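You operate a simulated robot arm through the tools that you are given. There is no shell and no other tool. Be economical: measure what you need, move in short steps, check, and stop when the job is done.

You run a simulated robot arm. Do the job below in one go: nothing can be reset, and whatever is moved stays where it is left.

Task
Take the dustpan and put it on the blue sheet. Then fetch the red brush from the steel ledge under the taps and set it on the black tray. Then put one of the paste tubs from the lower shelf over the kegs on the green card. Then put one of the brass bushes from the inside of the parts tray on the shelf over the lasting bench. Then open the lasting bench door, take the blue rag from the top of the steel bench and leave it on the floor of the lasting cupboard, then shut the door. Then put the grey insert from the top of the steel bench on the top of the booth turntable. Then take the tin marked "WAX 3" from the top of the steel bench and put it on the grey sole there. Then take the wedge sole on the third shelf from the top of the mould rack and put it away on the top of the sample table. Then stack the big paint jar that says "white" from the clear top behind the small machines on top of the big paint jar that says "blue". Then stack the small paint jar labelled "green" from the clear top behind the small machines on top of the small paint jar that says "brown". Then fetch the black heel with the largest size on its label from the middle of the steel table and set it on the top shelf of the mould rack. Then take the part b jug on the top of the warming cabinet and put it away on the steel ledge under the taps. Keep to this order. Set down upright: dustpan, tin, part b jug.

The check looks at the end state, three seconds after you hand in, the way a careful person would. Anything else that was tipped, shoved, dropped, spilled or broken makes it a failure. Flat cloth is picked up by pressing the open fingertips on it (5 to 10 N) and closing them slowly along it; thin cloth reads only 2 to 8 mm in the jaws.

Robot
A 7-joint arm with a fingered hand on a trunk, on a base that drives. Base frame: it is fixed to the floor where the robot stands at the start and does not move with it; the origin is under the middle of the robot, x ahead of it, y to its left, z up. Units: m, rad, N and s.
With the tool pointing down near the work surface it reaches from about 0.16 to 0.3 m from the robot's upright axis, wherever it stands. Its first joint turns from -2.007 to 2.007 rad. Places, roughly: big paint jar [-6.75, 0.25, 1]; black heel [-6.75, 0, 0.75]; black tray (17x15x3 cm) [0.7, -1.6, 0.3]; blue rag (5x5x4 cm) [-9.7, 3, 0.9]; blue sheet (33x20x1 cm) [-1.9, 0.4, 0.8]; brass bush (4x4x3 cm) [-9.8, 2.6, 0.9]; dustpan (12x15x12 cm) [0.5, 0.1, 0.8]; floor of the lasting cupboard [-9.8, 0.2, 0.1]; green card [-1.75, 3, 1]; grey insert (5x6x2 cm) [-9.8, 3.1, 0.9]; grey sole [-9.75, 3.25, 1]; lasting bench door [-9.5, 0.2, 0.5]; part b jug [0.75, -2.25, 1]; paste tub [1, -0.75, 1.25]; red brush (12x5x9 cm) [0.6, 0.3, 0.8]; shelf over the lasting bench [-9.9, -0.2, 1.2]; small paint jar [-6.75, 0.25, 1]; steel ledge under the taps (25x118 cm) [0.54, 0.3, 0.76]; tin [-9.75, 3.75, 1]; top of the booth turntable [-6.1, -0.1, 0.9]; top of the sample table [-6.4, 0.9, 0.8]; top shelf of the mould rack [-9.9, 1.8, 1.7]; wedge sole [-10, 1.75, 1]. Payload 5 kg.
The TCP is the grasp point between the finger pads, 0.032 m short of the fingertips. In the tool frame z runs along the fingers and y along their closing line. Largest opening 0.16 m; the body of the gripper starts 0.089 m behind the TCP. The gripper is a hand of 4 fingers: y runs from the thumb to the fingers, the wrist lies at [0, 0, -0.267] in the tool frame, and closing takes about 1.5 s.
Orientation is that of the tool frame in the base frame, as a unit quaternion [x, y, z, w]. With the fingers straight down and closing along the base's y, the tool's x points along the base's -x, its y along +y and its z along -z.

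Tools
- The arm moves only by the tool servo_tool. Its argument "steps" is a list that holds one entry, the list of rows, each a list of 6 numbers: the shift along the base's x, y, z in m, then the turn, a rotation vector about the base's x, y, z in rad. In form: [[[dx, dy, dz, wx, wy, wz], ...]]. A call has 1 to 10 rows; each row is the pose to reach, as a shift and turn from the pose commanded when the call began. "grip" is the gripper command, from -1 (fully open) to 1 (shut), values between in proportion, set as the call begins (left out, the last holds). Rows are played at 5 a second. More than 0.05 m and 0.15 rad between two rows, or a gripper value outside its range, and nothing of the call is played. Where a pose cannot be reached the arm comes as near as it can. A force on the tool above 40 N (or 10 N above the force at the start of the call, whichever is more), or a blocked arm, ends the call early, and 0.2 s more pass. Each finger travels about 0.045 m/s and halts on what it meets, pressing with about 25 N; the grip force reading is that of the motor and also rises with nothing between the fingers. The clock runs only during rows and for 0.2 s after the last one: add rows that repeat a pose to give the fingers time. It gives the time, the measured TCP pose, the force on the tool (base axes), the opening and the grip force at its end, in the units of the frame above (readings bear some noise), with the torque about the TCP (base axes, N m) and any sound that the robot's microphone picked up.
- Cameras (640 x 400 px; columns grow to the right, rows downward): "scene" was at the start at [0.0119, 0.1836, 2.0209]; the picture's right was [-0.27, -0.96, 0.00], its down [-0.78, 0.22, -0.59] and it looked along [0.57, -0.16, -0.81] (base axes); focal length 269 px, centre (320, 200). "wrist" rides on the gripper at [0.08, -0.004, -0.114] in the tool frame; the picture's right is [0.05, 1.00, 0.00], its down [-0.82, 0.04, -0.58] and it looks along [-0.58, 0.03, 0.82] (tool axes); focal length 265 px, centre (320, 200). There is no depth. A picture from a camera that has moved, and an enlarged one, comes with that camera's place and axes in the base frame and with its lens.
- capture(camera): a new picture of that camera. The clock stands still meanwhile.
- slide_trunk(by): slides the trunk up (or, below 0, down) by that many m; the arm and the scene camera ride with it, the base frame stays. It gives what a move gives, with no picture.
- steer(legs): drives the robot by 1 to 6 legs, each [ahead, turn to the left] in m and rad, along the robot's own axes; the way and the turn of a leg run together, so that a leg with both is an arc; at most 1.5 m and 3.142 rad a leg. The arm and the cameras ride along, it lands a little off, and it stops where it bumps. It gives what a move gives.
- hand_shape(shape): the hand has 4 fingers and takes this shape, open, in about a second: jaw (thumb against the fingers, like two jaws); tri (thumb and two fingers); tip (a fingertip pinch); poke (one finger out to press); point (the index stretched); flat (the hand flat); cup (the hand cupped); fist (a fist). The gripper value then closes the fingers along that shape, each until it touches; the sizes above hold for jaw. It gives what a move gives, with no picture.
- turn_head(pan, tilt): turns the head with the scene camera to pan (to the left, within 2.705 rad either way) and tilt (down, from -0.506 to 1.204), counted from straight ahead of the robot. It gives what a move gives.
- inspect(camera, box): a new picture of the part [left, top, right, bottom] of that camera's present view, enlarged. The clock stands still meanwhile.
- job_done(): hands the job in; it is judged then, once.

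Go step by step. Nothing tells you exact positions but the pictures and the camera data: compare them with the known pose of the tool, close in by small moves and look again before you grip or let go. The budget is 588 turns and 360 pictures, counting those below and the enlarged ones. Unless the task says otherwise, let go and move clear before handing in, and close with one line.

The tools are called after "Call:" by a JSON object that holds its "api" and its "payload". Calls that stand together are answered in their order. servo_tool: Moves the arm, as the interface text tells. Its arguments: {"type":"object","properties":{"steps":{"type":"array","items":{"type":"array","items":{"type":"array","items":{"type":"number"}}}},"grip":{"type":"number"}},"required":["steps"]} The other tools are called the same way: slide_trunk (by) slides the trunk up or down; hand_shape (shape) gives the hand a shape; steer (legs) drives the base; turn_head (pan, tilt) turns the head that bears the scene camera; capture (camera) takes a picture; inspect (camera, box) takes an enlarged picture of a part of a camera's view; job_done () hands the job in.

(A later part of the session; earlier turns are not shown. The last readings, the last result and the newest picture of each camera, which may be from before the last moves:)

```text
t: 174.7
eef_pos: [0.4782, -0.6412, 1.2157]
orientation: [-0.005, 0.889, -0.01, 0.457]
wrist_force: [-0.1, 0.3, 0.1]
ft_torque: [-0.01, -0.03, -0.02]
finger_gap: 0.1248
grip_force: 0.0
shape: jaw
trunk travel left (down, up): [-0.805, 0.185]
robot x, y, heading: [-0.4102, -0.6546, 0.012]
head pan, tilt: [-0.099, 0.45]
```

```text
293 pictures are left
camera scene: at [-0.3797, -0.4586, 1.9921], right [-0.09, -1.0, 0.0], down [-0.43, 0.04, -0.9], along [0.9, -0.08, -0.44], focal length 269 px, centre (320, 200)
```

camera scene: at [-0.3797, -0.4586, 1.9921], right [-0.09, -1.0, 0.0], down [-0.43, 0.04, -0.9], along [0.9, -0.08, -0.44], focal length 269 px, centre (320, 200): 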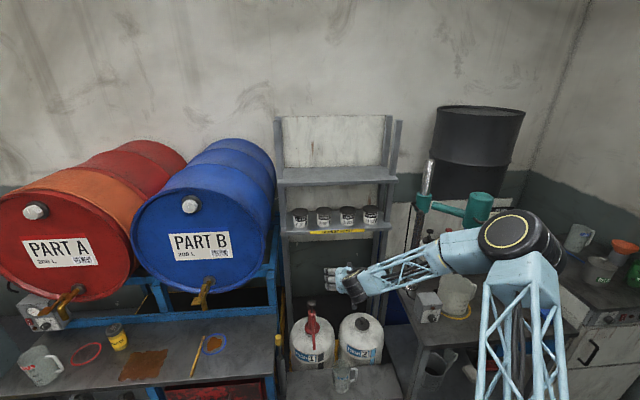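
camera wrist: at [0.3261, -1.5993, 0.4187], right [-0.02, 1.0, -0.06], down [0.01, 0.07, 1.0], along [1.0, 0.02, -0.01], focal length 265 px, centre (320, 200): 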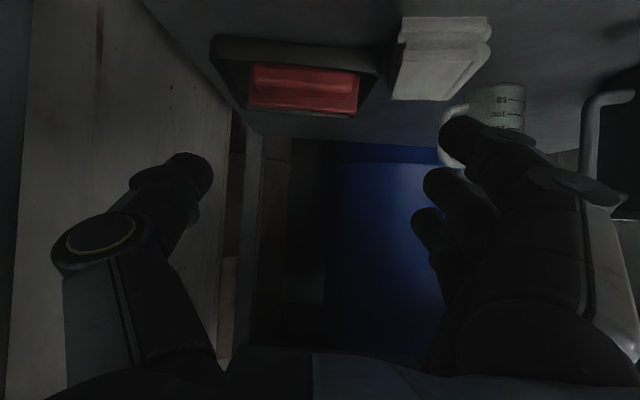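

Call:
{"api": "inspect", "payload": {"camera": "scene", "box": [270, 160, 410, 260]}}

Call:
{"api": "capture", "payload": {"camera": "wrist"}}

```text
4.00 times, centred on (340, 210) of scene
camera zoom: at [-0.3797, -0.4586, 1.9921], right [-0.09, -1.0, 0.0], down [-0.43, 0.04, -0.9], along [0.9, -0.08, -0.44], focal length 1076 px, centre (240, 160)
```

zoom: 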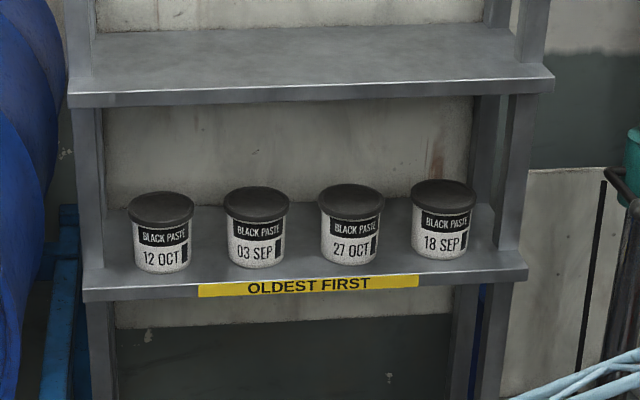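

```text
291 pictures are left
camera wrist: at [0.3387, -0.6463, 1.2187], right [-0.03, 1.0, -0.06], down [0.0, 0.06, 1.0], along [1.0, 0.03, -0.01], focal length 265 px, centre (320, 200)
```

wrist: 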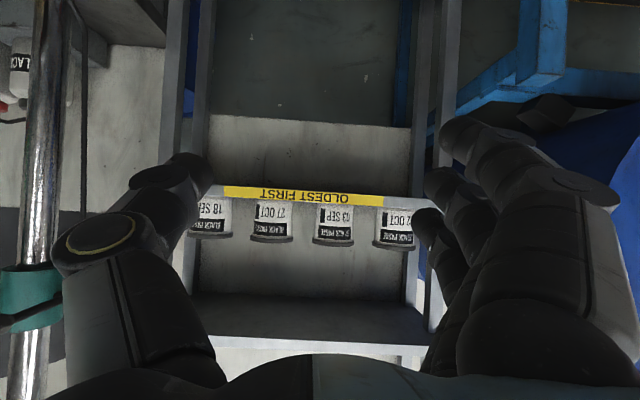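

The tubs read 12 OCT, 03 SEP, 27 OCT, 18 SEP, and the shelf says "oldest first", so I'll take 03 SEP at about (0.903, -0.597, 1.26). I'll level the hand to point forward.

Call:
{"api": "servo_tool", "payload": {"steps": [[[0, 0.01, 0.02, 0, -0.12, 0], [0, 0.02, 0.04, 0, -0.24, 0], [0, 0.03, 0.05, 0, -0.36, 0], [0, 0.04, 0.06, 0, -0.48, 0], [0, 0.044, 0.065, 0, -0.58, 0], [0, 0.044, 0.065, 0, -0.58, 0]]], "grip": -0.4}}

Call:
{"api": "capture", "payload": {"camera": "wrist"}}

Call:
{"api": "capture", "payload": {"camera": "scene"}}

```text
t: 176.1
eef_pos: [0.4812, -0.5584, 1.2911]
orientation: [-0.008, 0.805, -0.025, 0.593]
wrist_force: [0.7, 9.3, 5.8]
ft_torque: [-0.21, 0.55, -0.86]
finger_gap: 0.1123
grip_force: 0.1
shape: jaw
out of reach, approached as far as the arm can: row 2, 3, 4, 5, 6
trunk travel left (down, up): [-0.805, 0.185]
robot x, y, heading: [-0.4076, -0.6551, 0.013]
head pan, tilt: [-0.099, 0.45]
```

```text
290 pictures are left
camera wrist: at [0.3485, -0.5631, 1.2482], right [0.0, 1.0, -0.1], down [-0.31, 0.1, 0.95], along [0.95, 0.03, 0.31], focal length 265 px, centre (320, 200)
```

wrist: 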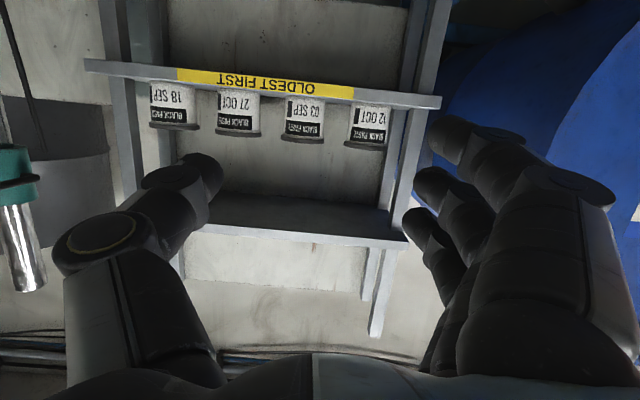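

```text
289 pictures are left
camera scene: at [-0.3784, -0.4574, 1.9924], right [-0.09, -1.0, 0.0], down [-0.44, 0.04, -0.9], along [0.9, -0.08, -0.44], focal length 269 px, centre (320, 200)
```

scene: 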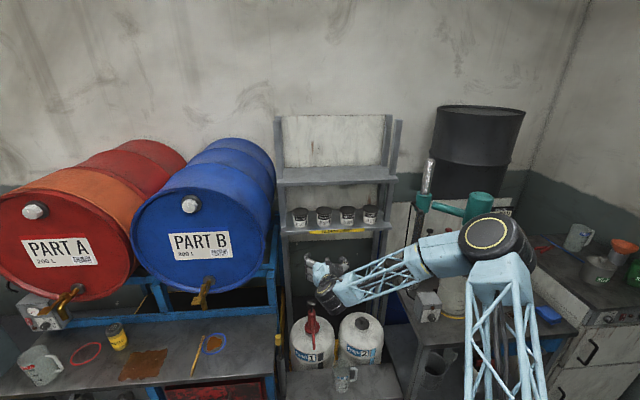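

The wrist is at its limit with the forearm sloping down. I'll relax it, lower the trunk and raise the arm so the forearm slopes up instead.

Call:
{"api": "servo_tool", "payload": {"steps": [[[0, -0.01, 0, 0, 0.1, 0], [0, -0.02, 0, 0, 0.2, 0], [0, -0.02, 0, 0, 0.2, 0]]]}}

Call:
{"api": "slide_trunk", "payload": {"by": -0.4}}

Call:
{"api": "servo_tool", "payload": {"steps": [[[0, -0.01, 0.045, 0, 0, 0], [0, -0.01, 0.09, 0, 0, 0], [0, -0.01, 0.135, 0, 0, 0], [0, -0.01, 0.18, 0, 0, 0], [0, -0.01, 0.225, 0, 0, 0], [0, -0.01, 0.27, 0, 0, 0], [0, -0.01, 0.315, 0, 0, 0], [0, -0.01, 0.36, 0, 0, 0], [0, -0.01, 0.4, 0, 0, 0]]]}}

Call:
{"api": "capture", "payload": {"camera": "scene"}}

```text
t: 176.9
eef_pos: [0.4792, -0.5762, 1.29]
orientation: [-0.013, 0.86, -0.023, 0.509]
wrist_force: [0.2, 0.1, 0.2]
ft_torque: [0.02, 0.0, 0.05]
finger_gap: 0.1121
grip_force: 0.0
shape: jaw
trunk travel left (down, up): [-0.805, 0.185]
robot x, y, heading: [-0.4077, -0.6539, 0.012]
head pan, tilt: [-0.099, 0.45]
```

```text
t: 180.7
eef_pos: [0.4792, -0.572, 0.8904]
orientation: [-0.014, 0.86, -0.023, 0.509]
wrist_force: [1.0, -0.4, -0.3]
ft_torque: [-0.02, 0.04, -0.03]
finger_gap: 0.1122
grip_force: 0.1
shape: jaw
trunk travel left (down, up): [-0.405, 0.585]
robot x, y, heading: [-0.4084, -0.6544, 0.009]
head pan, tilt: [-0.099, 0.45]
```

```text
t: 182.7
eef_pos: [0.4761, -0.5844, 1.2943]
orientation: [-0.013, 0.86, -0.023, 0.51]
wrist_force: [0.0, 0.0, 1.7]
ft_torque: [0.02, -0.01, 0.04]
finger_gap: 0.1119
grip_force: 0.1
shape: jaw
trunk travel left (down, up): [-0.405, 0.585]
robot x, y, heading: [-0.4118, -0.6547, 0.009]
head pan, tilt: [-0.099, 0.45]
```

```text
288 pictures are left
camera scene: at [-0.3801, -0.4585, 1.592], right [-0.09, -1.0, 0.0], down [-0.43, 0.04, -0.9], along [0.9, -0.08, -0.43], focal length 269 px, centre (320, 200)
```

scene: 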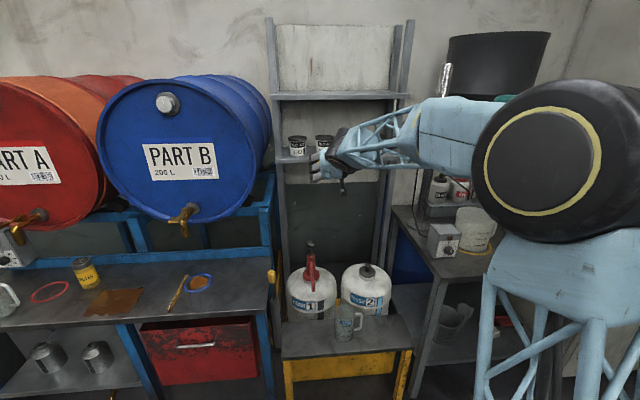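

Call:
{"api": "servo_tool", "payload": {"steps": [[[0, 0, 0, 0.02, -0.12, 0], [0, 0, 0, 0.04, -0.24, 0], [0, 0, 0, 0.05, -0.36, 0], [0, 0, 0, 0.05, -0.45, 0], [0, 0, 0, 0.05, -0.45, 0]]]}}

Call:
{"api": "capture", "payload": {"camera": "wrist"}}

```text
t: 183.9
eef_pos: [0.478, -0.585, 1.291]
orientation: [0.006, 0.724, -0.004, 0.689]
wrist_force: [0.2, -1.2, 0.0]
ft_torque: [-0.05, -0.01, 0.05]
finger_gap: 0.1121
grip_force: 0.0
shape: jaw
out of reach, approached as far as the arm can: row 2
trunk travel left (down, up): [-0.405, 0.585]
robot x, y, heading: [-0.4149, -0.6536, 0.012]
head pan, tilt: [-0.099, 0.45]
```

```text
287 pictures are left
camera wrist: at [0.3593, -0.588, 1.2171], right [0.01, 1.0, -0.05], down [-0.54, 0.05, 0.84], along [0.84, 0.02, 0.54], focal length 265 px, centre (320, 200)
```

wrist: 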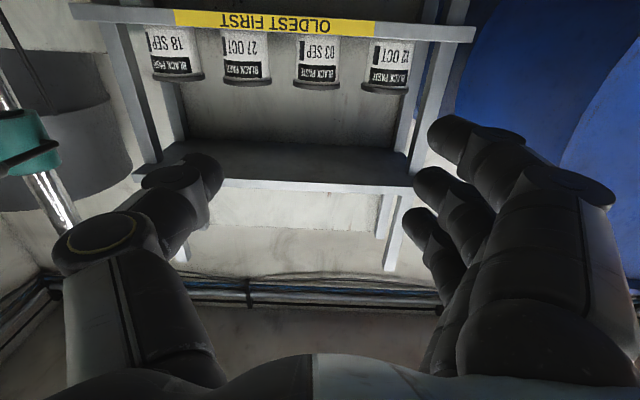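

The hand is level and the tub is confirmed at (0.903, -0.597, 1.265). I'll drive in to a stand-off before the fingers reach the tubs.

Call:
{"api": "servo_tool", "payload": {"steps": [[[0, -0.014, -0.005, 0, 0, 0], [0, -0.014, -0.005, 0, 0, 0]]], "grip": -0.45}}

Call:
{"api": "steer", "payload": {"legs": [[0.3, -0.012]]}}

Call:
{"api": "capture", "payload": {"camera": "wrist"}}

Call:
{"api": "capture", "payload": {"camera": "scene"}}

```text
t: 184.5
eef_pos: [0.4778, -0.5968, 1.2865]
orientation: [0.004, 0.725, -0.003, 0.689]
wrist_force: [0.8, -0.6, 0.4]
ft_torque: [0.01, 0.01, 0.02]
finger_gap: 0.1154
grip_force: 0.0
shape: jaw
trunk travel left (down, up): [-0.405, 0.585]
robot x, y, heading: [-0.414, -0.6512, 0.016]
head pan, tilt: [-0.099, 0.45]
```

```text
t: 186.5
eef_pos: [0.7767, -0.6016, 1.2862]
orientation: [0.008, 0.726, -0.007, 0.688]
wrist_force: [0.3, 0.0, 0.6]
ft_torque: [0.0, -0.01, 0.02]
finger_gap: 0.1155
grip_force: 0.1
shape: jaw
trunk travel left (down, up): [-0.405, 0.585]
robot x, y, heading: [-0.1127, -0.6484, 0.005]
head pan, tilt: [-0.099, 0.45]
```

```text
286 pictures are left
camera wrist: at [0.6569, -0.6036, 1.2128], right [0.02, 1.0, -0.05], down [-0.53, 0.05, 0.84], along [0.85, 0.01, 0.53], focal length 265 px, centre (320, 200)
```

wrist: 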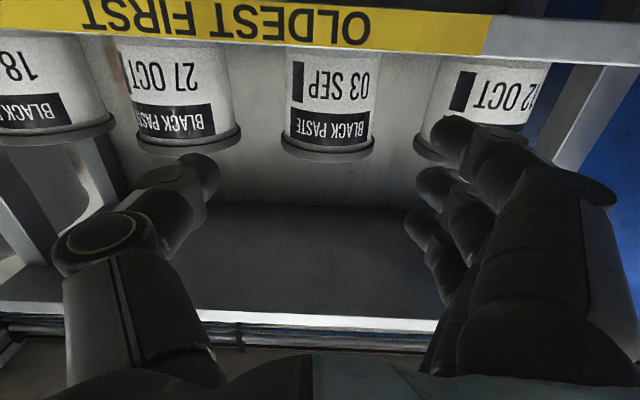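

```text
285 pictures are left
camera scene: at [-0.0812, -0.4564, 1.592], right [-0.09, -1.0, 0.0], down [-0.43, 0.04, -0.9], along [0.9, -0.09, -0.44], focal length 269 px, centre (320, 200)
```

scene: 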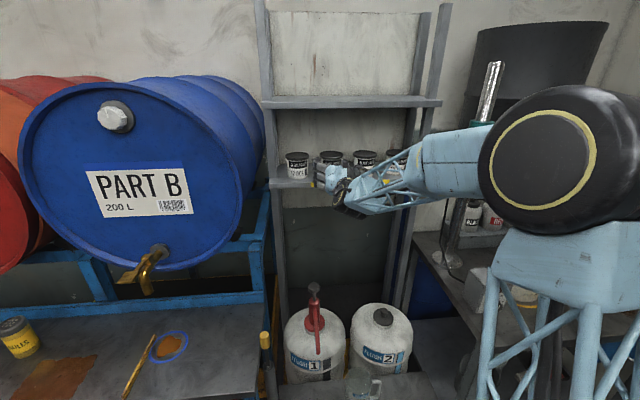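

I need to thread the fingers between neighbouring tubs, so I'll narrow the opening to about 0.098, shift 6 mm left, and advance partway.

Call:
{"api": "servo_tool", "payload": {"steps": [[[0, 0.006, 0, 0, 0, 0], [0, 0.006, 0, 0, 0, 0], [0, 0.006, 0, 0, 0, 0], [0.02, 0.006, 0, 0, 0, 0], [0.04, 0.006, 0, 0, 0, 0], [0.05, 0.006, 0, 0, 0, 0]]], "grip": -0.225}}

Call:
{"api": "capture", "payload": {"camera": "wrist"}}

```text
t: 187.9
eef_pos: [0.8254, -0.5954, 1.2859]
orientation: [0.007, 0.725, -0.007, 0.688]
wrist_force: [-0.3, -0.6, 0.3]
ft_torque: [0.01, -0.01, 0.02]
finger_gap: 0.099
grip_force: 0.0
shape: jaw
trunk travel left (down, up): [-0.405, 0.585]
robot x, y, heading: [-0.1127, -0.654, 0.003]
head pan, tilt: [-0.099, 0.45]
```

```text
284 pictures are left
camera wrist: at [0.706, -0.5983, 1.2123], right [0.02, 1.0, -0.05], down [-0.53, 0.05, 0.84], along [0.85, 0.01, 0.53], focal length 265 px, centre (320, 200)
```

wrist: 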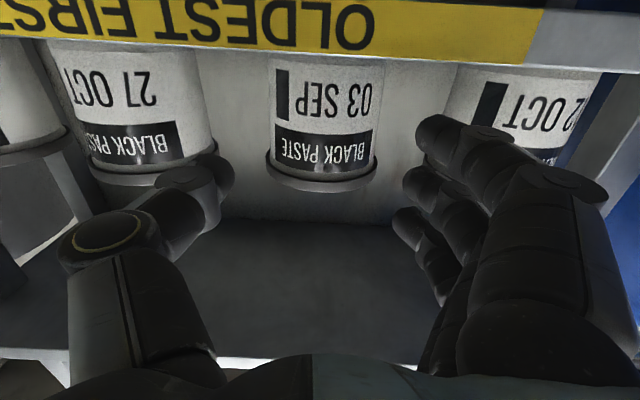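

The fingers line up with the gaps. I'll narrow a touch more and advance slowly around the tub.

Call:
{"api": "servo_tool", "payload": {"steps": [[[0, 0.001, 0, 0, 0, 0], [0.01, 0.001, 0, 0, 0, 0], [0.022, 0.001, 0, 0, 0, 0], [0.035, 0.001, 0, 0, 0, 0], [0.048, 0.001, 0, 0, 0, 0], [0.058, 0.001, 0, 0, 0, 0]]], "grip": -0.17}}

Call:
{"api": "capture", "payload": {"camera": "wrist"}}

Call:
{"api": "inspect", "payload": {"camera": "scene", "box": [260, 120, 460, 240]}}

```text
t: 189.3
eef_pos: [0.8834, -0.5949, 1.2868]
orientation: [0.007, 0.725, -0.006, 0.689]
wrist_force: [-1.6, -0.2, 0.8]
ft_torque: [-0.01, -0.03, 0.01]
finger_gap: 0.0941
grip_force: 0.0
shape: jaw
trunk travel left (down, up): [-0.405, 0.585]
robot x, y, heading: [-0.1154, -0.6537, 0.004]
head pan, tilt: [-0.099, 0.45]
```

```text
283 pictures are left
camera wrist: at [0.7648, -0.5977, 1.2129], right [0.02, 1.0, -0.05], down [-0.53, 0.05, 0.84], along [0.85, 0.01, 0.53], focal length 265 px, centre (320, 200)
```

wrist: 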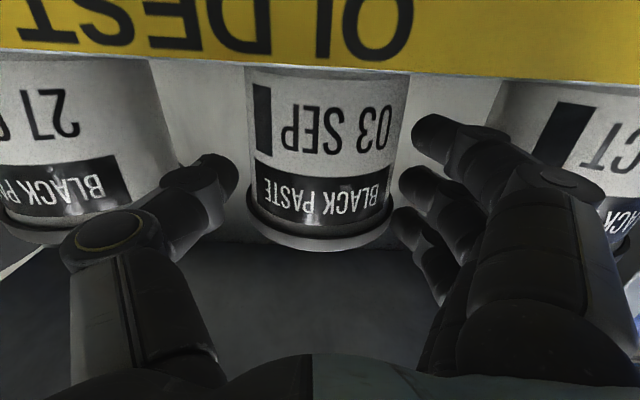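

```text
3.20 times, centred on (360, 180) of scene
camera zoom: at [-0.0812, -0.4564, 1.592], right [-0.09, -1.0, 0.0], down [-0.43, 0.04, -0.9], along [0.9, -0.09, -0.44], focal length 860 px, centre (192, 264)
```

zoom: 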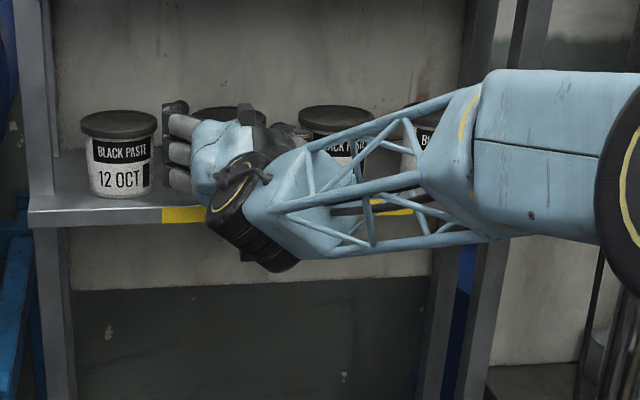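

The fingers straddle the tub between its neighbours. I'll advance slightly and close.

Call:
{"api": "servo_tool", "payload": {"steps": [[[0.008, 0, 0, 0, 0, 0], [0.008, 0, 0, 0, 0, 0]]]}}

Call:
{"api": "servo_tool", "payload": {"steps": [[[0, 0, 0, 0, 0, 0], [0, 0, 0, 0, 0, 0], [0, 0, 0, 0, 0, 0], [0, 0, 0, 0, 0, 0], [0, 0, 0, 0, 0, 0], [0, 0, 0, 0, 0, 0], [0, 0, 0, 0, 0, 0], [0, 0, 0, 0, 0, 0], [0, 0, 0, 0, 0, 0], [0, 0, 0, 0, 0, 0]]], "grip": 1}}

Call:
{"api": "capture", "payload": {"camera": "wrist"}}

```text
t: 189.9
eef_pos: [0.8918, -0.594, 1.2862]
orientation: [0.007, 0.726, -0.007, 0.688]
wrist_force: [0.2, -0.1, -0.3]
ft_torque: [-0.03, 0.01, 0.03]
finger_gap: 0.0943
grip_force: 0.1
shape: jaw
trunk travel left (down, up): [-0.405, 0.585]
robot x, y, heading: [-0.113, -0.6443, 0.001]
head pan, tilt: [-0.099, 0.45]
```

```text
t: 192.1
eef_pos: [0.8917, -0.5952, 1.287]
orientation: [0.007, 0.724, -0.006, 0.69]
wrist_force: [2.3, -0.2, 5.1]
ft_torque: [0.34, -0.15, -0.1]
finger_gap: 0.075
grip_force: 25.4
shape: jaw
trunk travel left (down, up): [-0.405, 0.585]
robot x, y, heading: [-0.1147, -0.6504, 0.006]
head pan, tilt: [-0.099, 0.45]
```

```text
281 pictures are left
camera wrist: at [0.7723, -0.5977, 1.2136], right [0.02, 1.0, -0.05], down [-0.53, 0.05, 0.84], along [0.85, 0.01, 0.53], focal length 265 px, centre (320, 200)
```

wrist: 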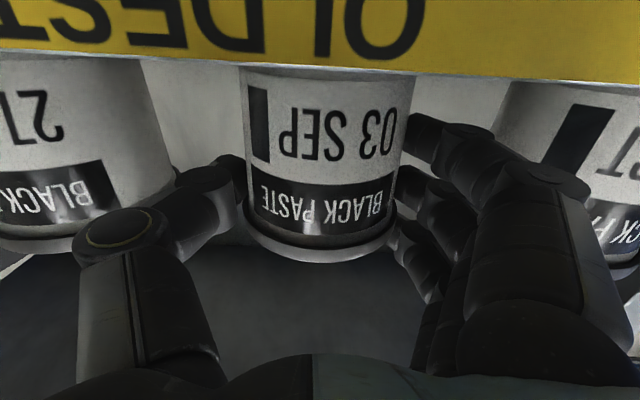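

Gripped firmly. I'll lift 3 cm and draw straight back.

Call:
{"api": "servo_tool", "payload": {"steps": [[[0, 0, 0.01, 0, 0, 0], [0, 0, 0.025, 0, 0, 0], [0, 0, 0.035, 0, 0, 0], [-0.02, 0, 0.035, 0, 0, 0], [-0.04, 0, 0.035, 0, 0, 0]]]}}

Call:
{"api": "capture", "payload": {"camera": "wrist"}}

```text
t: 193.3
eef_pos: [0.8515, -0.5926, 1.3203]
orientation: [0.007, 0.725, -0.006, 0.689]
wrist_force: [-0.1, 0.8, -5.0]
ft_torque: [-0.01, 0.08, 0.0]
finger_gap: 0.0747
grip_force: 24.9
shape: jaw
trunk travel left (down, up): [-0.405, 0.585]
robot x, y, heading: [-0.1143, -0.6507, 0.001]
head pan, tilt: [-0.099, 0.45]
```

```text
280 pictures are left
camera wrist: at [0.7326, -0.5957, 1.2474], right [0.02, 1.0, -0.05], down [-0.53, 0.05, 0.84], along [0.85, 0.01, 0.53], focal length 265 px, centre (320, 200)
```

wrist: 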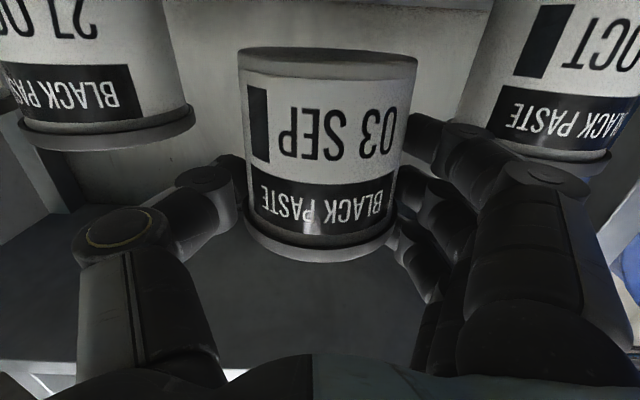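

The tub is held, neighbours undisturbed. I'll back out and look toward the green card at (-1.75, 3).

Call:
{"api": "steer", "payload": {"legs": [[-0.55, 0]]}}

Call:
{"api": "capture", "payload": {"camera": "scene"}}

Call:
{"api": "turn_head", "payload": {"pan": 1.9, "tilt": 0.25}}

Call:
{"api": "capture", "payload": {"camera": "scene"}}

```text
t: 196.5
eef_pos: [0.3108, -0.5881, 1.3198]
orientation: [0.004, 0.726, -0.003, 0.688]
wrist_force: [-0.1, -1.1, -4.8]
ft_torque: [-0.01, 0.05, 0.0]
finger_gap: 0.0746
grip_force: 25.1
shape: jaw
trunk travel left (down, up): [-0.405, 0.585]
robot x, y, heading: [-0.6514, -0.655, 0.01]
head pan, tilt: [-0.099, 0.45]
```

```text
279 pictures are left
camera scene: at [-0.6226, -0.461, 1.5921], right [-0.09, -1.0, 0.0], down [-0.43, 0.04, -0.9], along [0.9, -0.08, -0.44], focal length 269 px, centre (320, 200)
```

scene: 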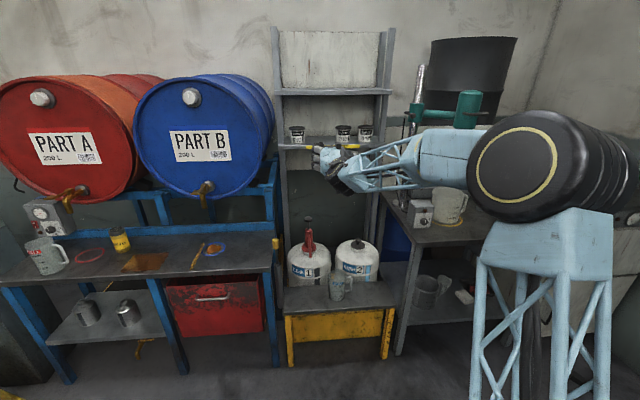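

```text
t: 198.4
eef_pos: [0.3104, -0.5886, 1.3202]
orientation: [0.004, 0.725, -0.003, 0.689]
wrist_force: [-1.1, 0.0, -4.1]
ft_torque: [-0.01, 0.08, -0.04]
finger_gap: 0.0748
grip_force: 25.4
shape: jaw
trunk travel left (down, up): [-0.405, 0.585]
robot x, y, heading: [-0.6517, -0.659, 0.013]
head pan, tilt: [1.901, 0.25]
```

```text
278 pictures are left
camera scene: at [-0.7455, -0.3653, 1.6107], right [0.94, 0.34, 0.0], down [0.08, -0.23, -0.97], along [-0.33, 0.91, -0.25], focal length 269 px, centre (320, 200)
```

scene: 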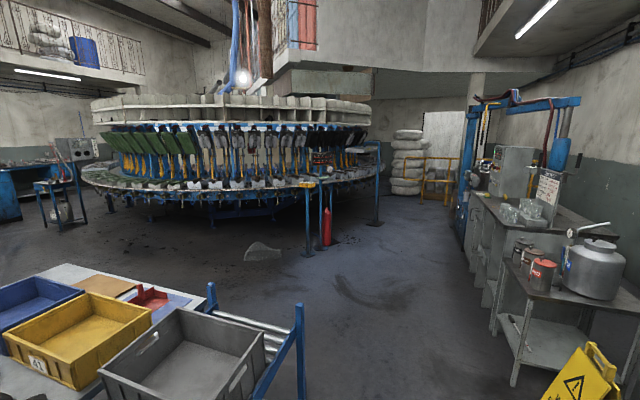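

Call:
{"api": "inspect", "payload": {"camera": "scene", "box": [260, 130, 420, 260]}}

```text
3.08 times, centred on (340, 195) of scene
camera zoom: at [-0.7455, -0.3653, 1.6107], right [0.94, 0.34, 0.0], down [0.08, -0.23, -0.97], along [-0.33, 0.91, -0.25], focal length 827 px, centre (258, 215)
```

zoom: 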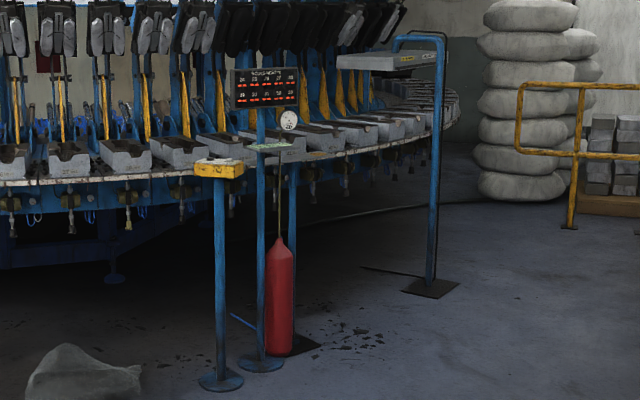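

The green-topped stand is near (-1.91, 2.95), next to a yellow box on another post. I'll drive closer and look again.

Call:
{"api": "steer", "payload": {"legs": [[0, 1.56], [1.5, 0], [0, 0.4]]}}

Call:
{"api": "turn_head", "payload": {"pan": 0.0, "tilt": 0.35}}

Call:
{"api": "capture", "payload": {"camera": "scene"}}

```text
t: 211.1
eef_pos: [-1.0971, 1.7181, 1.3204]
orientation: [0.601, -0.406, -0.571, -0.385]
wrist_force: [-0.9, -1.1, -5.6]
ft_torque: [-0.11, -0.03, -0.01]
finger_gap: 0.0747
grip_force: 24.9
shape: jaw
trunk travel left (down, up): [-0.405, 0.585]
robot x, y, heading: [-0.6668, 0.8527, 1.977]
head pan, tilt: [1.901, 0.25]
```

```text
t: 213.0
eef_pos: [-1.097, 1.7173, 1.3213]
orientation: [0.601, -0.406, -0.57, -0.385]
wrist_force: [0.9, 0.2, -5.6]
ft_torque: [-0.08, -0.04, -0.01]
finger_gap: 0.0748
grip_force: 24.9
shape: jaw
trunk travel left (down, up): [-0.405, 0.585]
robot x, y, heading: [-0.6688, 0.8515, 1.978]
head pan, tilt: [0.0, 0.351]
```

```text
276 pictures are left
camera scene: at [-0.8654, 0.8034, 1.6012], right [0.92, 0.4, 0.0], down [0.14, -0.32, -0.94], along [-0.37, 0.86, -0.34], focal length 269 px, centre (320, 200)
```

scene: 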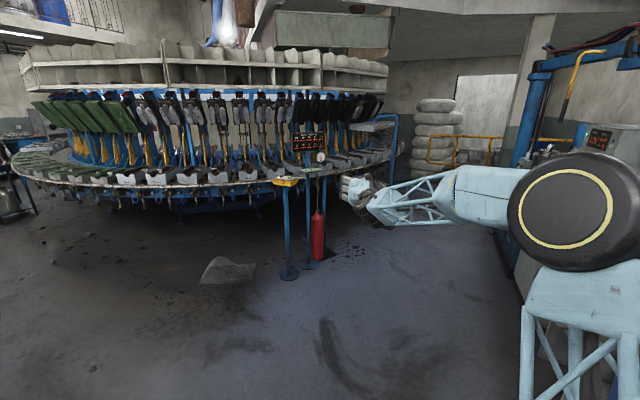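

Call:
{"api": "inspect", "payload": {"camera": "scene", "box": [250, 120, 400, 290]}}

```text
2.35 times, centred on (325, 205) of scene
camera zoom: at [-0.8654, 0.8034, 1.6012], right [0.92, 0.4, 0.0], down [0.14, -0.32, -0.94], along [-0.37, 0.86, -0.34], focal length 633 px, centre (308, 188)
```

zoom: 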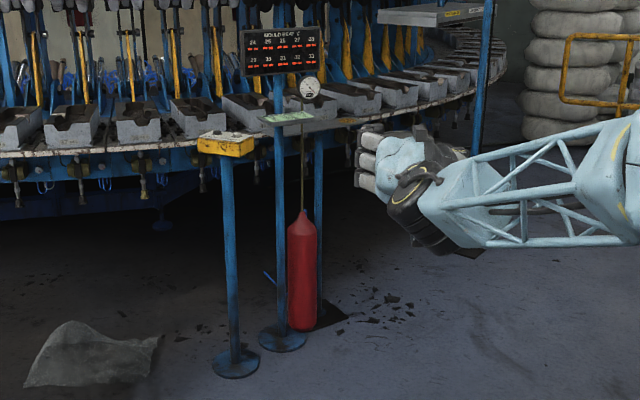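

Call:
{"api": "steer", "payload": {"legs": [[0, 0.14], [0.9, 0]]}}

Call:
{"api": "turn_head", "payload": {"pan": 0.0, "tilt": 0.5}}

Call:
{"api": "capture", "payload": {"camera": "scene"}}

Call:
{"api": "inspect", "payload": {"camera": "scene", "box": [220, 80, 380, 240]}}

```text
t: 218.4
eef_pos: [-1.6687, 2.4393, 1.3215]
orientation: [0.626, -0.367, -0.593, -0.348]
wrist_force: [0.0, 0.2, -5.5]
ft_torque: [-0.05, 0.0, 0.01]
finger_gap: 0.0746
grip_force: 24.6
shape: jaw
trunk travel left (down, up): [-0.405, 0.585]
robot x, y, heading: [-1.1346, 1.6364, 2.1]
head pan, tilt: [0.0, 0.351]
```

```text
t: 219.1
eef_pos: [-1.669, 2.4384, 1.321]
orientation: [0.625, -0.368, -0.593, -0.348]
wrist_force: [-0.1, 0.0, -4.8]
ft_torque: [-0.09, -0.07, 0.0]
finger_gap: 0.075
grip_force: 25.6
shape: jaw
trunk travel left (down, up): [-0.405, 0.585]
robot x, y, heading: [-1.1298, 1.6347, 2.101]
head pan, tilt: [0.0, 0.499]
```

```text
274 pictures are left
camera scene: at [-1.3229, 1.5585, 1.5876], right [0.86, 0.51, 0.0], down [0.24, -0.41, -0.88], along [-0.45, 0.76, -0.48], focal length 269 px, centre (320, 200)
```

scene: 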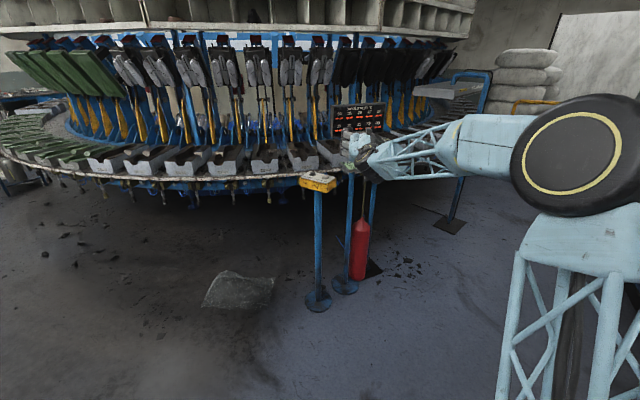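

```text
2.50 times, centred on (300, 160) of scene
camera zoom: at [-1.3229, 1.5585, 1.5876], right [0.86, 0.51, 0.0], down [0.24, -0.41, -0.88], along [-0.45, 0.76, -0.48], focal length 672 px, centre (370, 300)
```

zoom: 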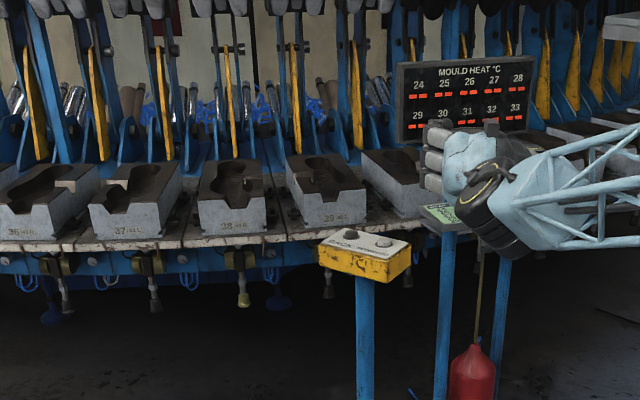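

The hand hides the card. I'll swing the arm aside to the right to see the card clearly.

Call:
{"api": "servo_tool", "payload": {"steps": [[[0.041, 0.024, 0, 0, 0, 0], [0.082, 0.048, 0, 0, 0, 0], [0.123, 0.072, 0, 0, 0, 0], [0.164, 0.096, 0, 0, 0, 0], [0.205, 0.12, 0, 0, 0, 0], [0.246, 0.144, 0, 0, 0, 0]]]}}

Call:
{"api": "slide_trunk", "payload": {"by": 0.3}}

Call:
{"api": "turn_head", "payload": {"pan": 0.0, "tilt": 0.6}}

Call:
{"api": "inspect", "payload": {"camera": "scene", "box": [240, 80, 440, 240]}}

```text
t: 220.5
eef_pos: [-1.4216, 2.5824, 1.3195]
orientation: [0.626, -0.368, -0.594, -0.348]
wrist_force: [-0.3, 1.1, -5.4]
ft_torque: [-0.07, -0.03, 0.02]
finger_gap: 0.0736
grip_force: 25.6
shape: jaw
trunk travel left (down, up): [-0.405, 0.585]
robot x, y, heading: [-1.1329, 1.6357, 2.103]
head pan, tilt: [0.0, 0.499]
```

```text
t: 223.5
eef_pos: [-1.4235, 2.5822, 1.6195]
orientation: [0.625, -0.368, -0.594, -0.349]
wrist_force: [0.0, 0.5, -5.5]
ft_torque: [-0.04, -0.05, 0.02]
finger_gap: 0.0736
grip_force: 25.0
shape: jaw
trunk travel left (down, up): [-0.705, 0.285]
robot x, y, heading: [-1.1319, 1.6353, 2.105]
head pan, tilt: [0.0, 0.499]
```

```text
t: 224.2
eef_pos: [-1.4225, 2.5825, 1.6192]
orientation: [0.626, -0.367, -0.594, -0.348]
wrist_force: [0.2, -0.6, -5.7]
ft_torque: [-0.11, -0.04, -0.02]
finger_gap: 0.0736
grip_force: 25.1
shape: jaw
trunk travel left (down, up): [-0.705, 0.285]
robot x, y, heading: [-1.1343, 1.6325, 2.099]
head pan, tilt: [0.0, 0.6]
```

```text
2.50 times, centred on (340, 160) of scene
camera zoom: at [-1.3213, 1.5566, 1.8785], right [0.86, 0.51, 0.0], down [0.29, -0.49, -0.83], along [-0.42, 0.71, -0.56], focal length 672 px, centre (270, 300)
```

zoom: 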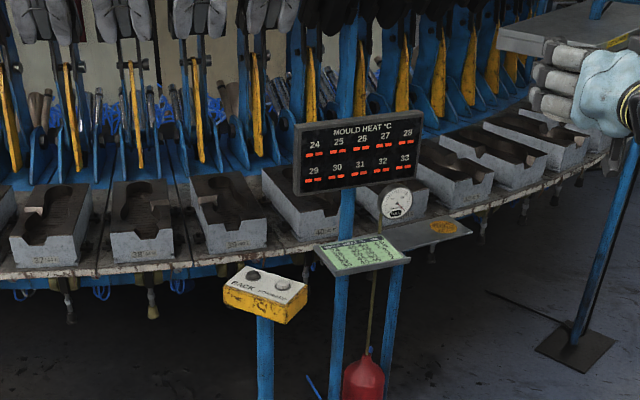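

The green card lies on a plate centred near (-1.88, 2.97), under a display and beside a gauge. I'll enlarge it to see the rod and the gauge.

Call:
{"api": "inspect", "payload": {"camera": "scene", "box": [315, 130, 395, 190]}}

Call:
{"api": "capture", "payload": {"camera": "scene"}}

```text
6.67 times, centred on (355, 160) of scene
camera zoom: at [-1.3213, 1.5566, 1.8785], right [0.86, 0.51, 0.0], down [0.29, -0.49, -0.83], along [-0.42, 0.71, -0.56], focal length 1793 px, centre (87, 467)
```

zoom: 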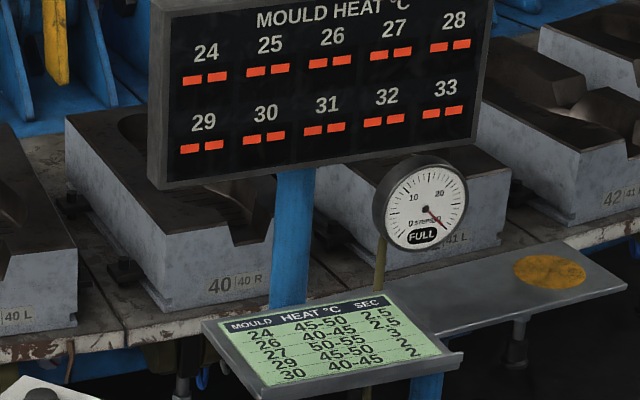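

```text
270 pictures are left
camera scene: at [-1.3213, 1.5566, 1.8785], right [0.86, 0.51, 0.0], down [0.29, -0.49, -0.83], along [-0.42, 0.71, -0.56], focal length 269 px, centre (320, 200)
```

scene: 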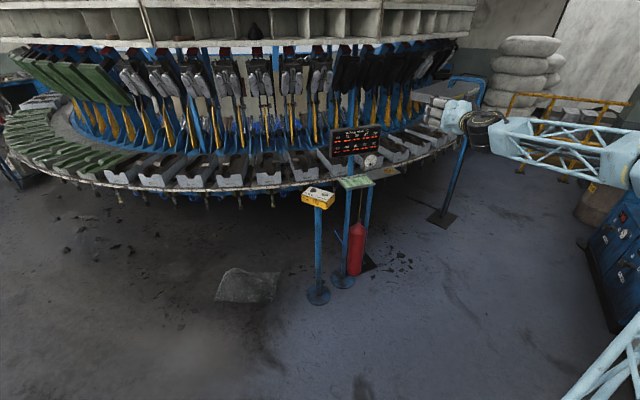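

The card's centre is about (-1.858, 2.905) at z≈1.05, with post and display at its back edge. I'll bring the tub to just short of it, still high.

Call:
{"api": "steer", "payload": {"legs": [[0.33, 0]]}}

Call:
{"api": "servo_tool", "payload": {"steps": [[[-0.041, -0.024, 0, 0, 0, 0], [-0.082, -0.048, 0, 0, 0, 0], [-0.123, -0.072, 0, 0, 0, 0], [-0.164, -0.096, 0, 0, 0, 0], [-0.18, -0.106, 0, 0, 0, 0]]]}}

Call:
{"api": "turn_head", "payload": {"pan": 0.0, "tilt": 0.7}}

Call:
{"api": "capture", "payload": {"camera": "scene"}}

```text
t: 226.3
eef_pos: [-1.5921, 2.8659, 1.618]
orientation: [0.625, -0.367, -0.594, -0.348]
wrist_force: [0.2, 0.5, -4.5]
ft_torque: [-0.06, -0.02, -0.02]
finger_gap: 0.0736
grip_force: 25.1
shape: jaw
trunk travel left (down, up): [-0.705, 0.285]
robot x, y, heading: [-1.3034, 1.9166, 2.105]
head pan, tilt: [0.0, 0.6]
```

```text
t: 227.5
eef_pos: [-1.7729, 2.7611, 1.6189]
orientation: [0.625, -0.367, -0.594, -0.348]
wrist_force: [0.0, -0.4, -5.1]
ft_torque: [-0.08, -0.04, 0.0]
finger_gap: 0.074
grip_force: 24.8
shape: jaw
trunk travel left (down, up): [-0.705, 0.285]
robot x, y, heading: [-1.2984, 1.9174, 2.102]
head pan, tilt: [0.0, 0.6]
```

```text
t: 228.2
eef_pos: [-1.7738, 2.7619, 1.6202]
orientation: [0.625, -0.368, -0.594, -0.348]
wrist_force: [0.0, -0.4, -5.5]
ft_torque: [-0.08, -0.02, 0.0]
finger_gap: 0.0737
grip_force: 24.8
shape: jaw
trunk travel left (down, up): [-0.705, 0.285]
robot x, y, heading: [-1.2995, 1.9197, 2.103]
head pan, tilt: [0.0, 0.7]
```

```text
269 pictures are left
camera scene: at [-1.4869, 1.8367, 1.8699], right [0.86, 0.51, 0.0], down [0.33, -0.55, -0.76], along [-0.39, 0.66, -0.64], focal length 269 px, centre (320, 200)
```

scene: 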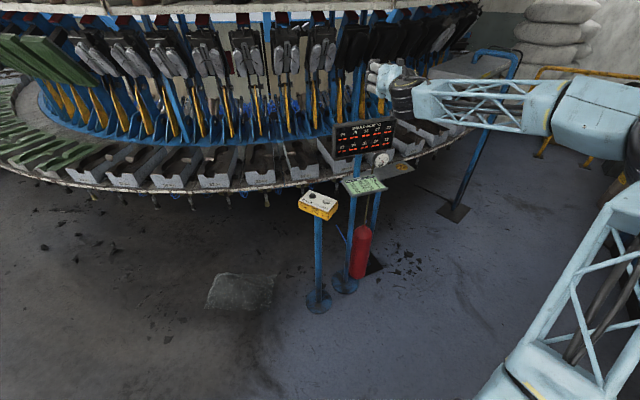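

Call:
{"api": "inspect", "payload": {"camera": "scene", "box": [290, 90, 430, 230]}}

```text
2.86 times, centred on (360, 160) of scene
camera zoom: at [-1.4869, 1.8367, 1.8699], right [0.86, 0.51, 0.0], down [0.33, -0.55, -0.76], along [-0.39, 0.66, -0.64], focal length 768 px, centre (206, 314)
```

zoom: 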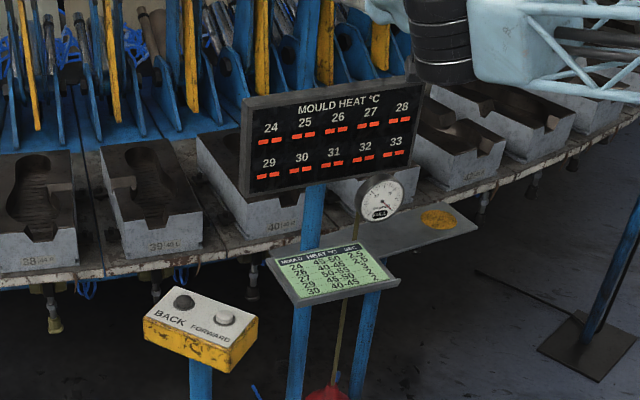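

The card is at about (-1.862, 2.916, 1.04). I'll lower short of it, then move over it.

Call:
{"api": "slide_trunk", "payload": {"by": -0.38}}

Call:
{"api": "steer", "payload": {"legs": [[0.11, 0]]}}

Call:
{"api": "capture", "payload": {"camera": "scene"}}

Call:
{"api": "capture", "payload": {"camera": "wrist"}}

```text
t: 231.9
eef_pos: [-1.7735, 2.7612, 1.2405]
orientation: [0.626, -0.366, -0.594, -0.347]
wrist_force: [-1.3, 0.0, -5.5]
ft_torque: [-0.08, -0.03, 0.03]
finger_gap: 0.0732
grip_force: 25.2
shape: jaw
trunk travel left (down, up): [-0.325, 0.665]
robot x, y, heading: [-1.2976, 1.9183, 2.108]
head pan, tilt: [0.0, 0.7]
```

```text
t: 233.1
eef_pos: [-1.8315, 2.8569, 1.2391]
orientation: [0.626, -0.366, -0.595, -0.347]
wrist_force: [-0.4, 0.1, -5.1]
ft_torque: [-0.06, -0.06, 0.01]
finger_gap: 0.0739
grip_force: 24.7
shape: jaw
trunk travel left (down, up): [-0.325, 0.665]
robot x, y, heading: [-1.3559, 2.0157, 2.101]
head pan, tilt: [0.0, 0.7]
```

```text
267 pictures are left
camera scene: at [-1.5437, 1.9327, 1.4898], right [0.86, 0.51, 0.0], down [0.33, -0.55, -0.76], along [-0.39, 0.66, -0.64], focal length 269 px, centre (320, 200)
```

scene: 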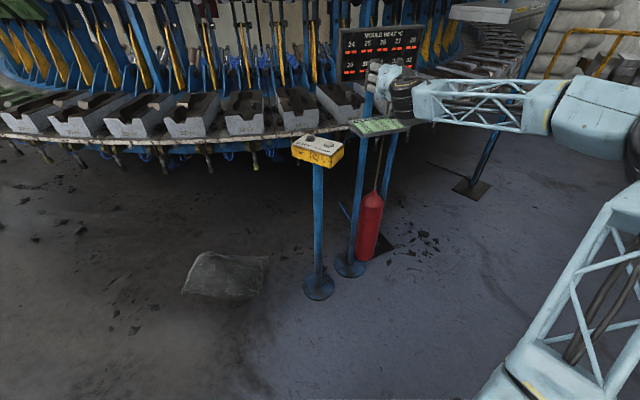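

```text
266 pictures are left
camera wrist: at [-1.7705, 2.7555, 1.1662], right [-0.87, -0.49, -0.05], down [0.23, -0.49, 0.84], along [-0.44, 0.72, 0.53], focal length 265 px, centre (320, 200)
```

wrist: 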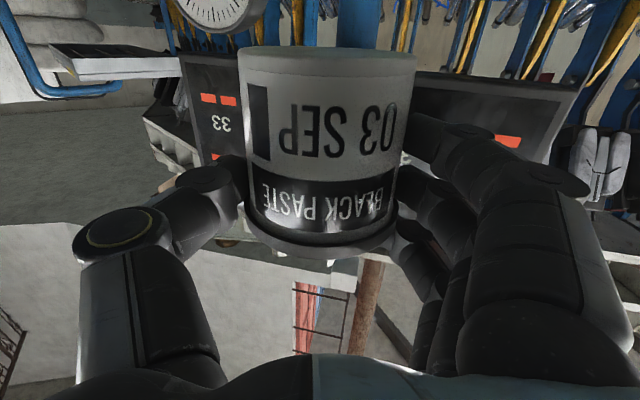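

Call:
{"api": "servo_tool", "payload": {"steps": [[[-0.012, 0.025, 0, 0, 0, 0], [-0.0245, 0.05, 0, 0, 0, 0], [-0.0245, 0.05, -0.03, 0, 0, 0], [-0.0245, 0.05, -0.06, 0, 0, 0], [-0.0245, 0.05, -0.085, 0, 0, 0]]]}}

Call:
{"api": "inspect", "payload": {"camera": "scene", "box": [310, 30, 450, 170]}}

```text
t: 234.3
eef_pos: [-1.856, 2.9069, 1.1532]
orientation: [0.627, -0.367, -0.594, -0.346]
wrist_force: [0.7, -0.9, -5.5]
ft_torque: [-0.07, -0.02, -0.02]
finger_gap: 0.072
grip_force: 24.9
shape: jaw
trunk travel left (down, up): [-0.325, 0.665]
robot x, y, heading: [-1.3576, 2.0127, 2.103]
head pan, tilt: [0.0, 0.7]
```

```text
2.86 times, centred on (380, 100) of scene
camera zoom: at [-1.5438, 1.9328, 1.4899], right [0.86, 0.51, 0.0], down [0.33, -0.55, -0.76], along [-0.39, 0.66, -0.64], focal length 768 px, centre (149, 486)
```

zoom: 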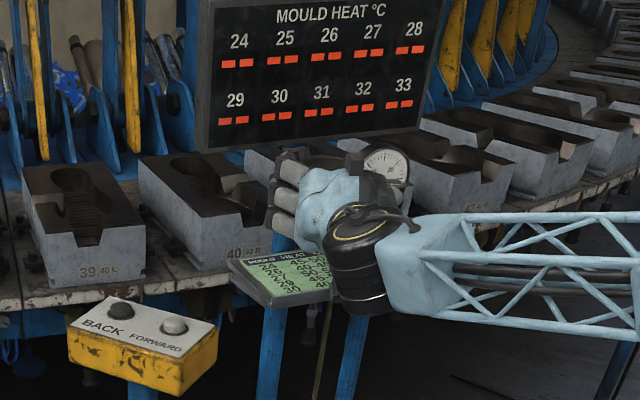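

I'll nudge left 1 cm and lower until the tub touches the card.

Call:
{"api": "servo_tool", "payload": {"steps": [[[-0.009, -0.005, -0.015, 0, 0, 0], [-0.009, -0.005, -0.03, 0, 0, 0], [-0.009, -0.005, -0.038, 0, 0, 0], [-0.009, -0.005, -0.045, 0, 0, 0], [-0.009, -0.005, -0.05, 0, 0, 0]]]}}

Call:
{"api": "inspect", "payload": {"camera": "scene", "box": [310, 30, 450, 170]}}

Call:
{"api": "capture", "payload": {"camera": "wrist"}}

```text
t: 235.5
eef_pos: [-1.8657, 2.9019, 1.1055]
orientation: [0.625, -0.366, -0.595, -0.348]
wrist_force: [-0.3, 1.1, 1.2]
ft_torque: [-0.08, 0.07, -0.04]
finger_gap: 0.0719
grip_force: 25.5
shape: jaw
trunk travel left (down, up): [-0.325, 0.665]
robot x, y, heading: [-1.3572, 2.0138, 2.105]
head pan, tilt: [0.0, 0.7]
```

```text
2.86 times, centred on (380, 100) of scene
camera zoom: at [-1.5437, 1.9325, 1.49], right [0.86, 0.51, 0.0], down [0.33, -0.55, -0.76], along [-0.39, 0.66, -0.64], focal length 768 px, centre (149, 486)
```

zoom: 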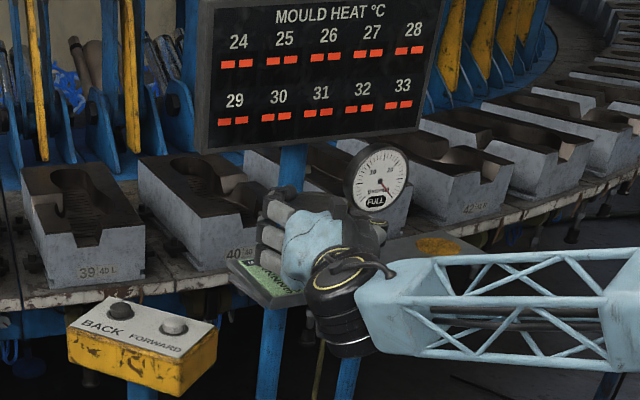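

```text
263 pictures are left
camera wrist: at [-1.8049, 2.8005, 1.032], right [-0.87, -0.49, -0.05], down [0.23, -0.49, 0.84], along [-0.44, 0.72, 0.53], focal length 265 px, centre (320, 200)
```

wrist: 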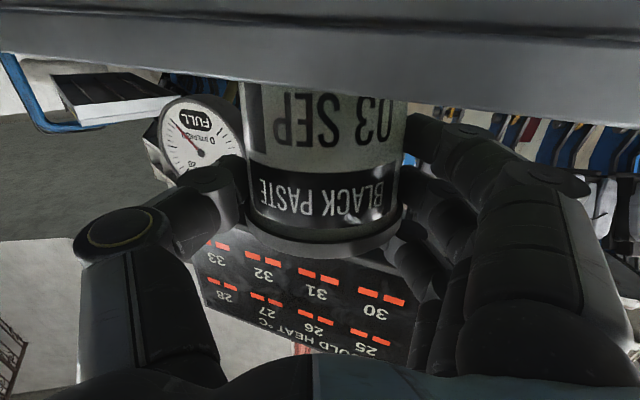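

The tub rests on the card. I'll open slightly and back straight out.

Call:
{"api": "servo_tool", "payload": {"steps": [[[0, 0, 0, 0, 0, 0], [0, 0, 0, 0, 0, 0], [0, 0, 0, 0, 0, 0], [0, 0, 0, 0, 0, 0], [0, 0, 0, 0, 0, 0]]], "grip": -0.25}}

Call:
{"api": "capture", "payload": {"camera": "wrist"}}

```text
t: 236.7
eef_pos: [-1.8647, 2.9014, 1.104]
orientation: [0.625, -0.368, -0.594, -0.348]
wrist_force: [-0.6, 0.4, 0.3]
ft_torque: [-0.02, 0.02, 0.05]
finger_gap: 0.0997
grip_force: 0.2
shape: jaw
trunk travel left (down, up): [-0.325, 0.665]
robot x, y, heading: [-1.3561, 2.0145, 2.103]
head pan, tilt: [0.0, 0.7]
```

```text
262 pictures are left
camera wrist: at [-1.8046, 2.8004, 1.0311], right [-0.87, -0.49, -0.05], down [0.23, -0.49, 0.84], along [-0.44, 0.72, 0.53], focal length 265 px, centre (320, 200)
```

wrist: 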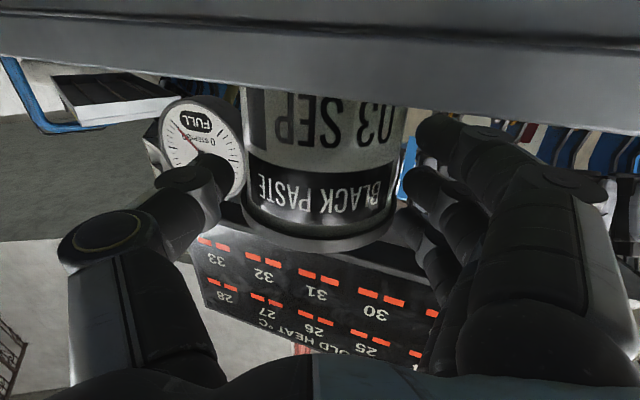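

Call:
{"api": "servo_tool", "payload": {"steps": [[[0.013, -0.022, 0, 0, 0, 0], [0.03, -0.052, 0, 0, 0, 0], [0.05, -0.086, 0, 0, 0, 0], [0.07, -0.12, 0, 0, 0, 0], [0.09, -0.155, 0, 0, 0, 0]]]}}

Call:
{"api": "inspect", "payload": {"camera": "scene", "box": [310, 30, 450, 170]}}

Call:
{"api": "capture", "payload": {"camera": "wrist"}}

```text
t: 237.9
eef_pos: [-1.7751, 2.7455, 1.105]
orientation: [0.626, -0.368, -0.593, -0.348]
wrist_force: [-0.5, 1.2, -1.0]
ft_torque: [0.03, -0.01, 0.0]
finger_gap: 0.0996
grip_force: 0.0
shape: jaw
trunk travel left (down, up): [-0.325, 0.665]
robot x, y, heading: [-1.3561, 2.0119, 2.107]
head pan, tilt: [0.0, 0.7]
```

```text
2.86 times, centred on (380, 100) of scene
camera zoom: at [-1.5437, 1.9324, 1.4899], right [0.86, 0.51, 0.0], down [0.33, -0.55, -0.77], along [-0.39, 0.66, -0.64], focal length 768 px, centre (149, 486)
```

zoom: 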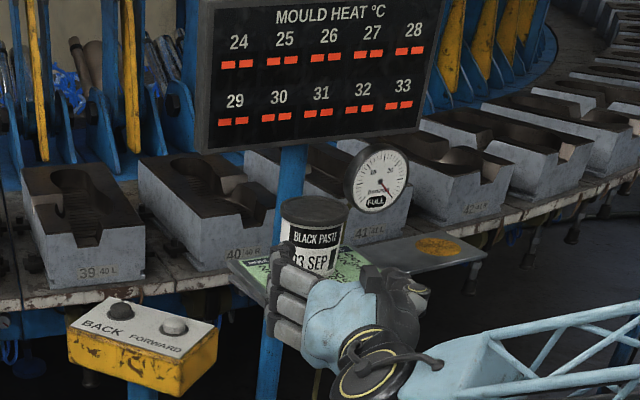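

```text
260 pictures are left
camera wrist: at [-1.7147, 2.6435, 1.0304], right [-0.87, -0.49, -0.05], down [0.22, -0.49, 0.84], along [-0.44, 0.72, 0.53], focal length 265 px, centre (320, 200)
```

wrist: 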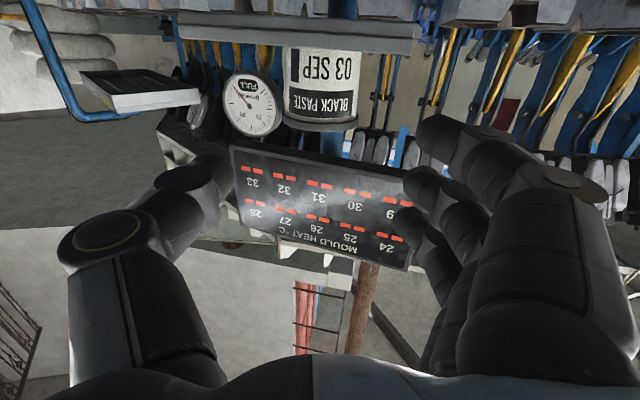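

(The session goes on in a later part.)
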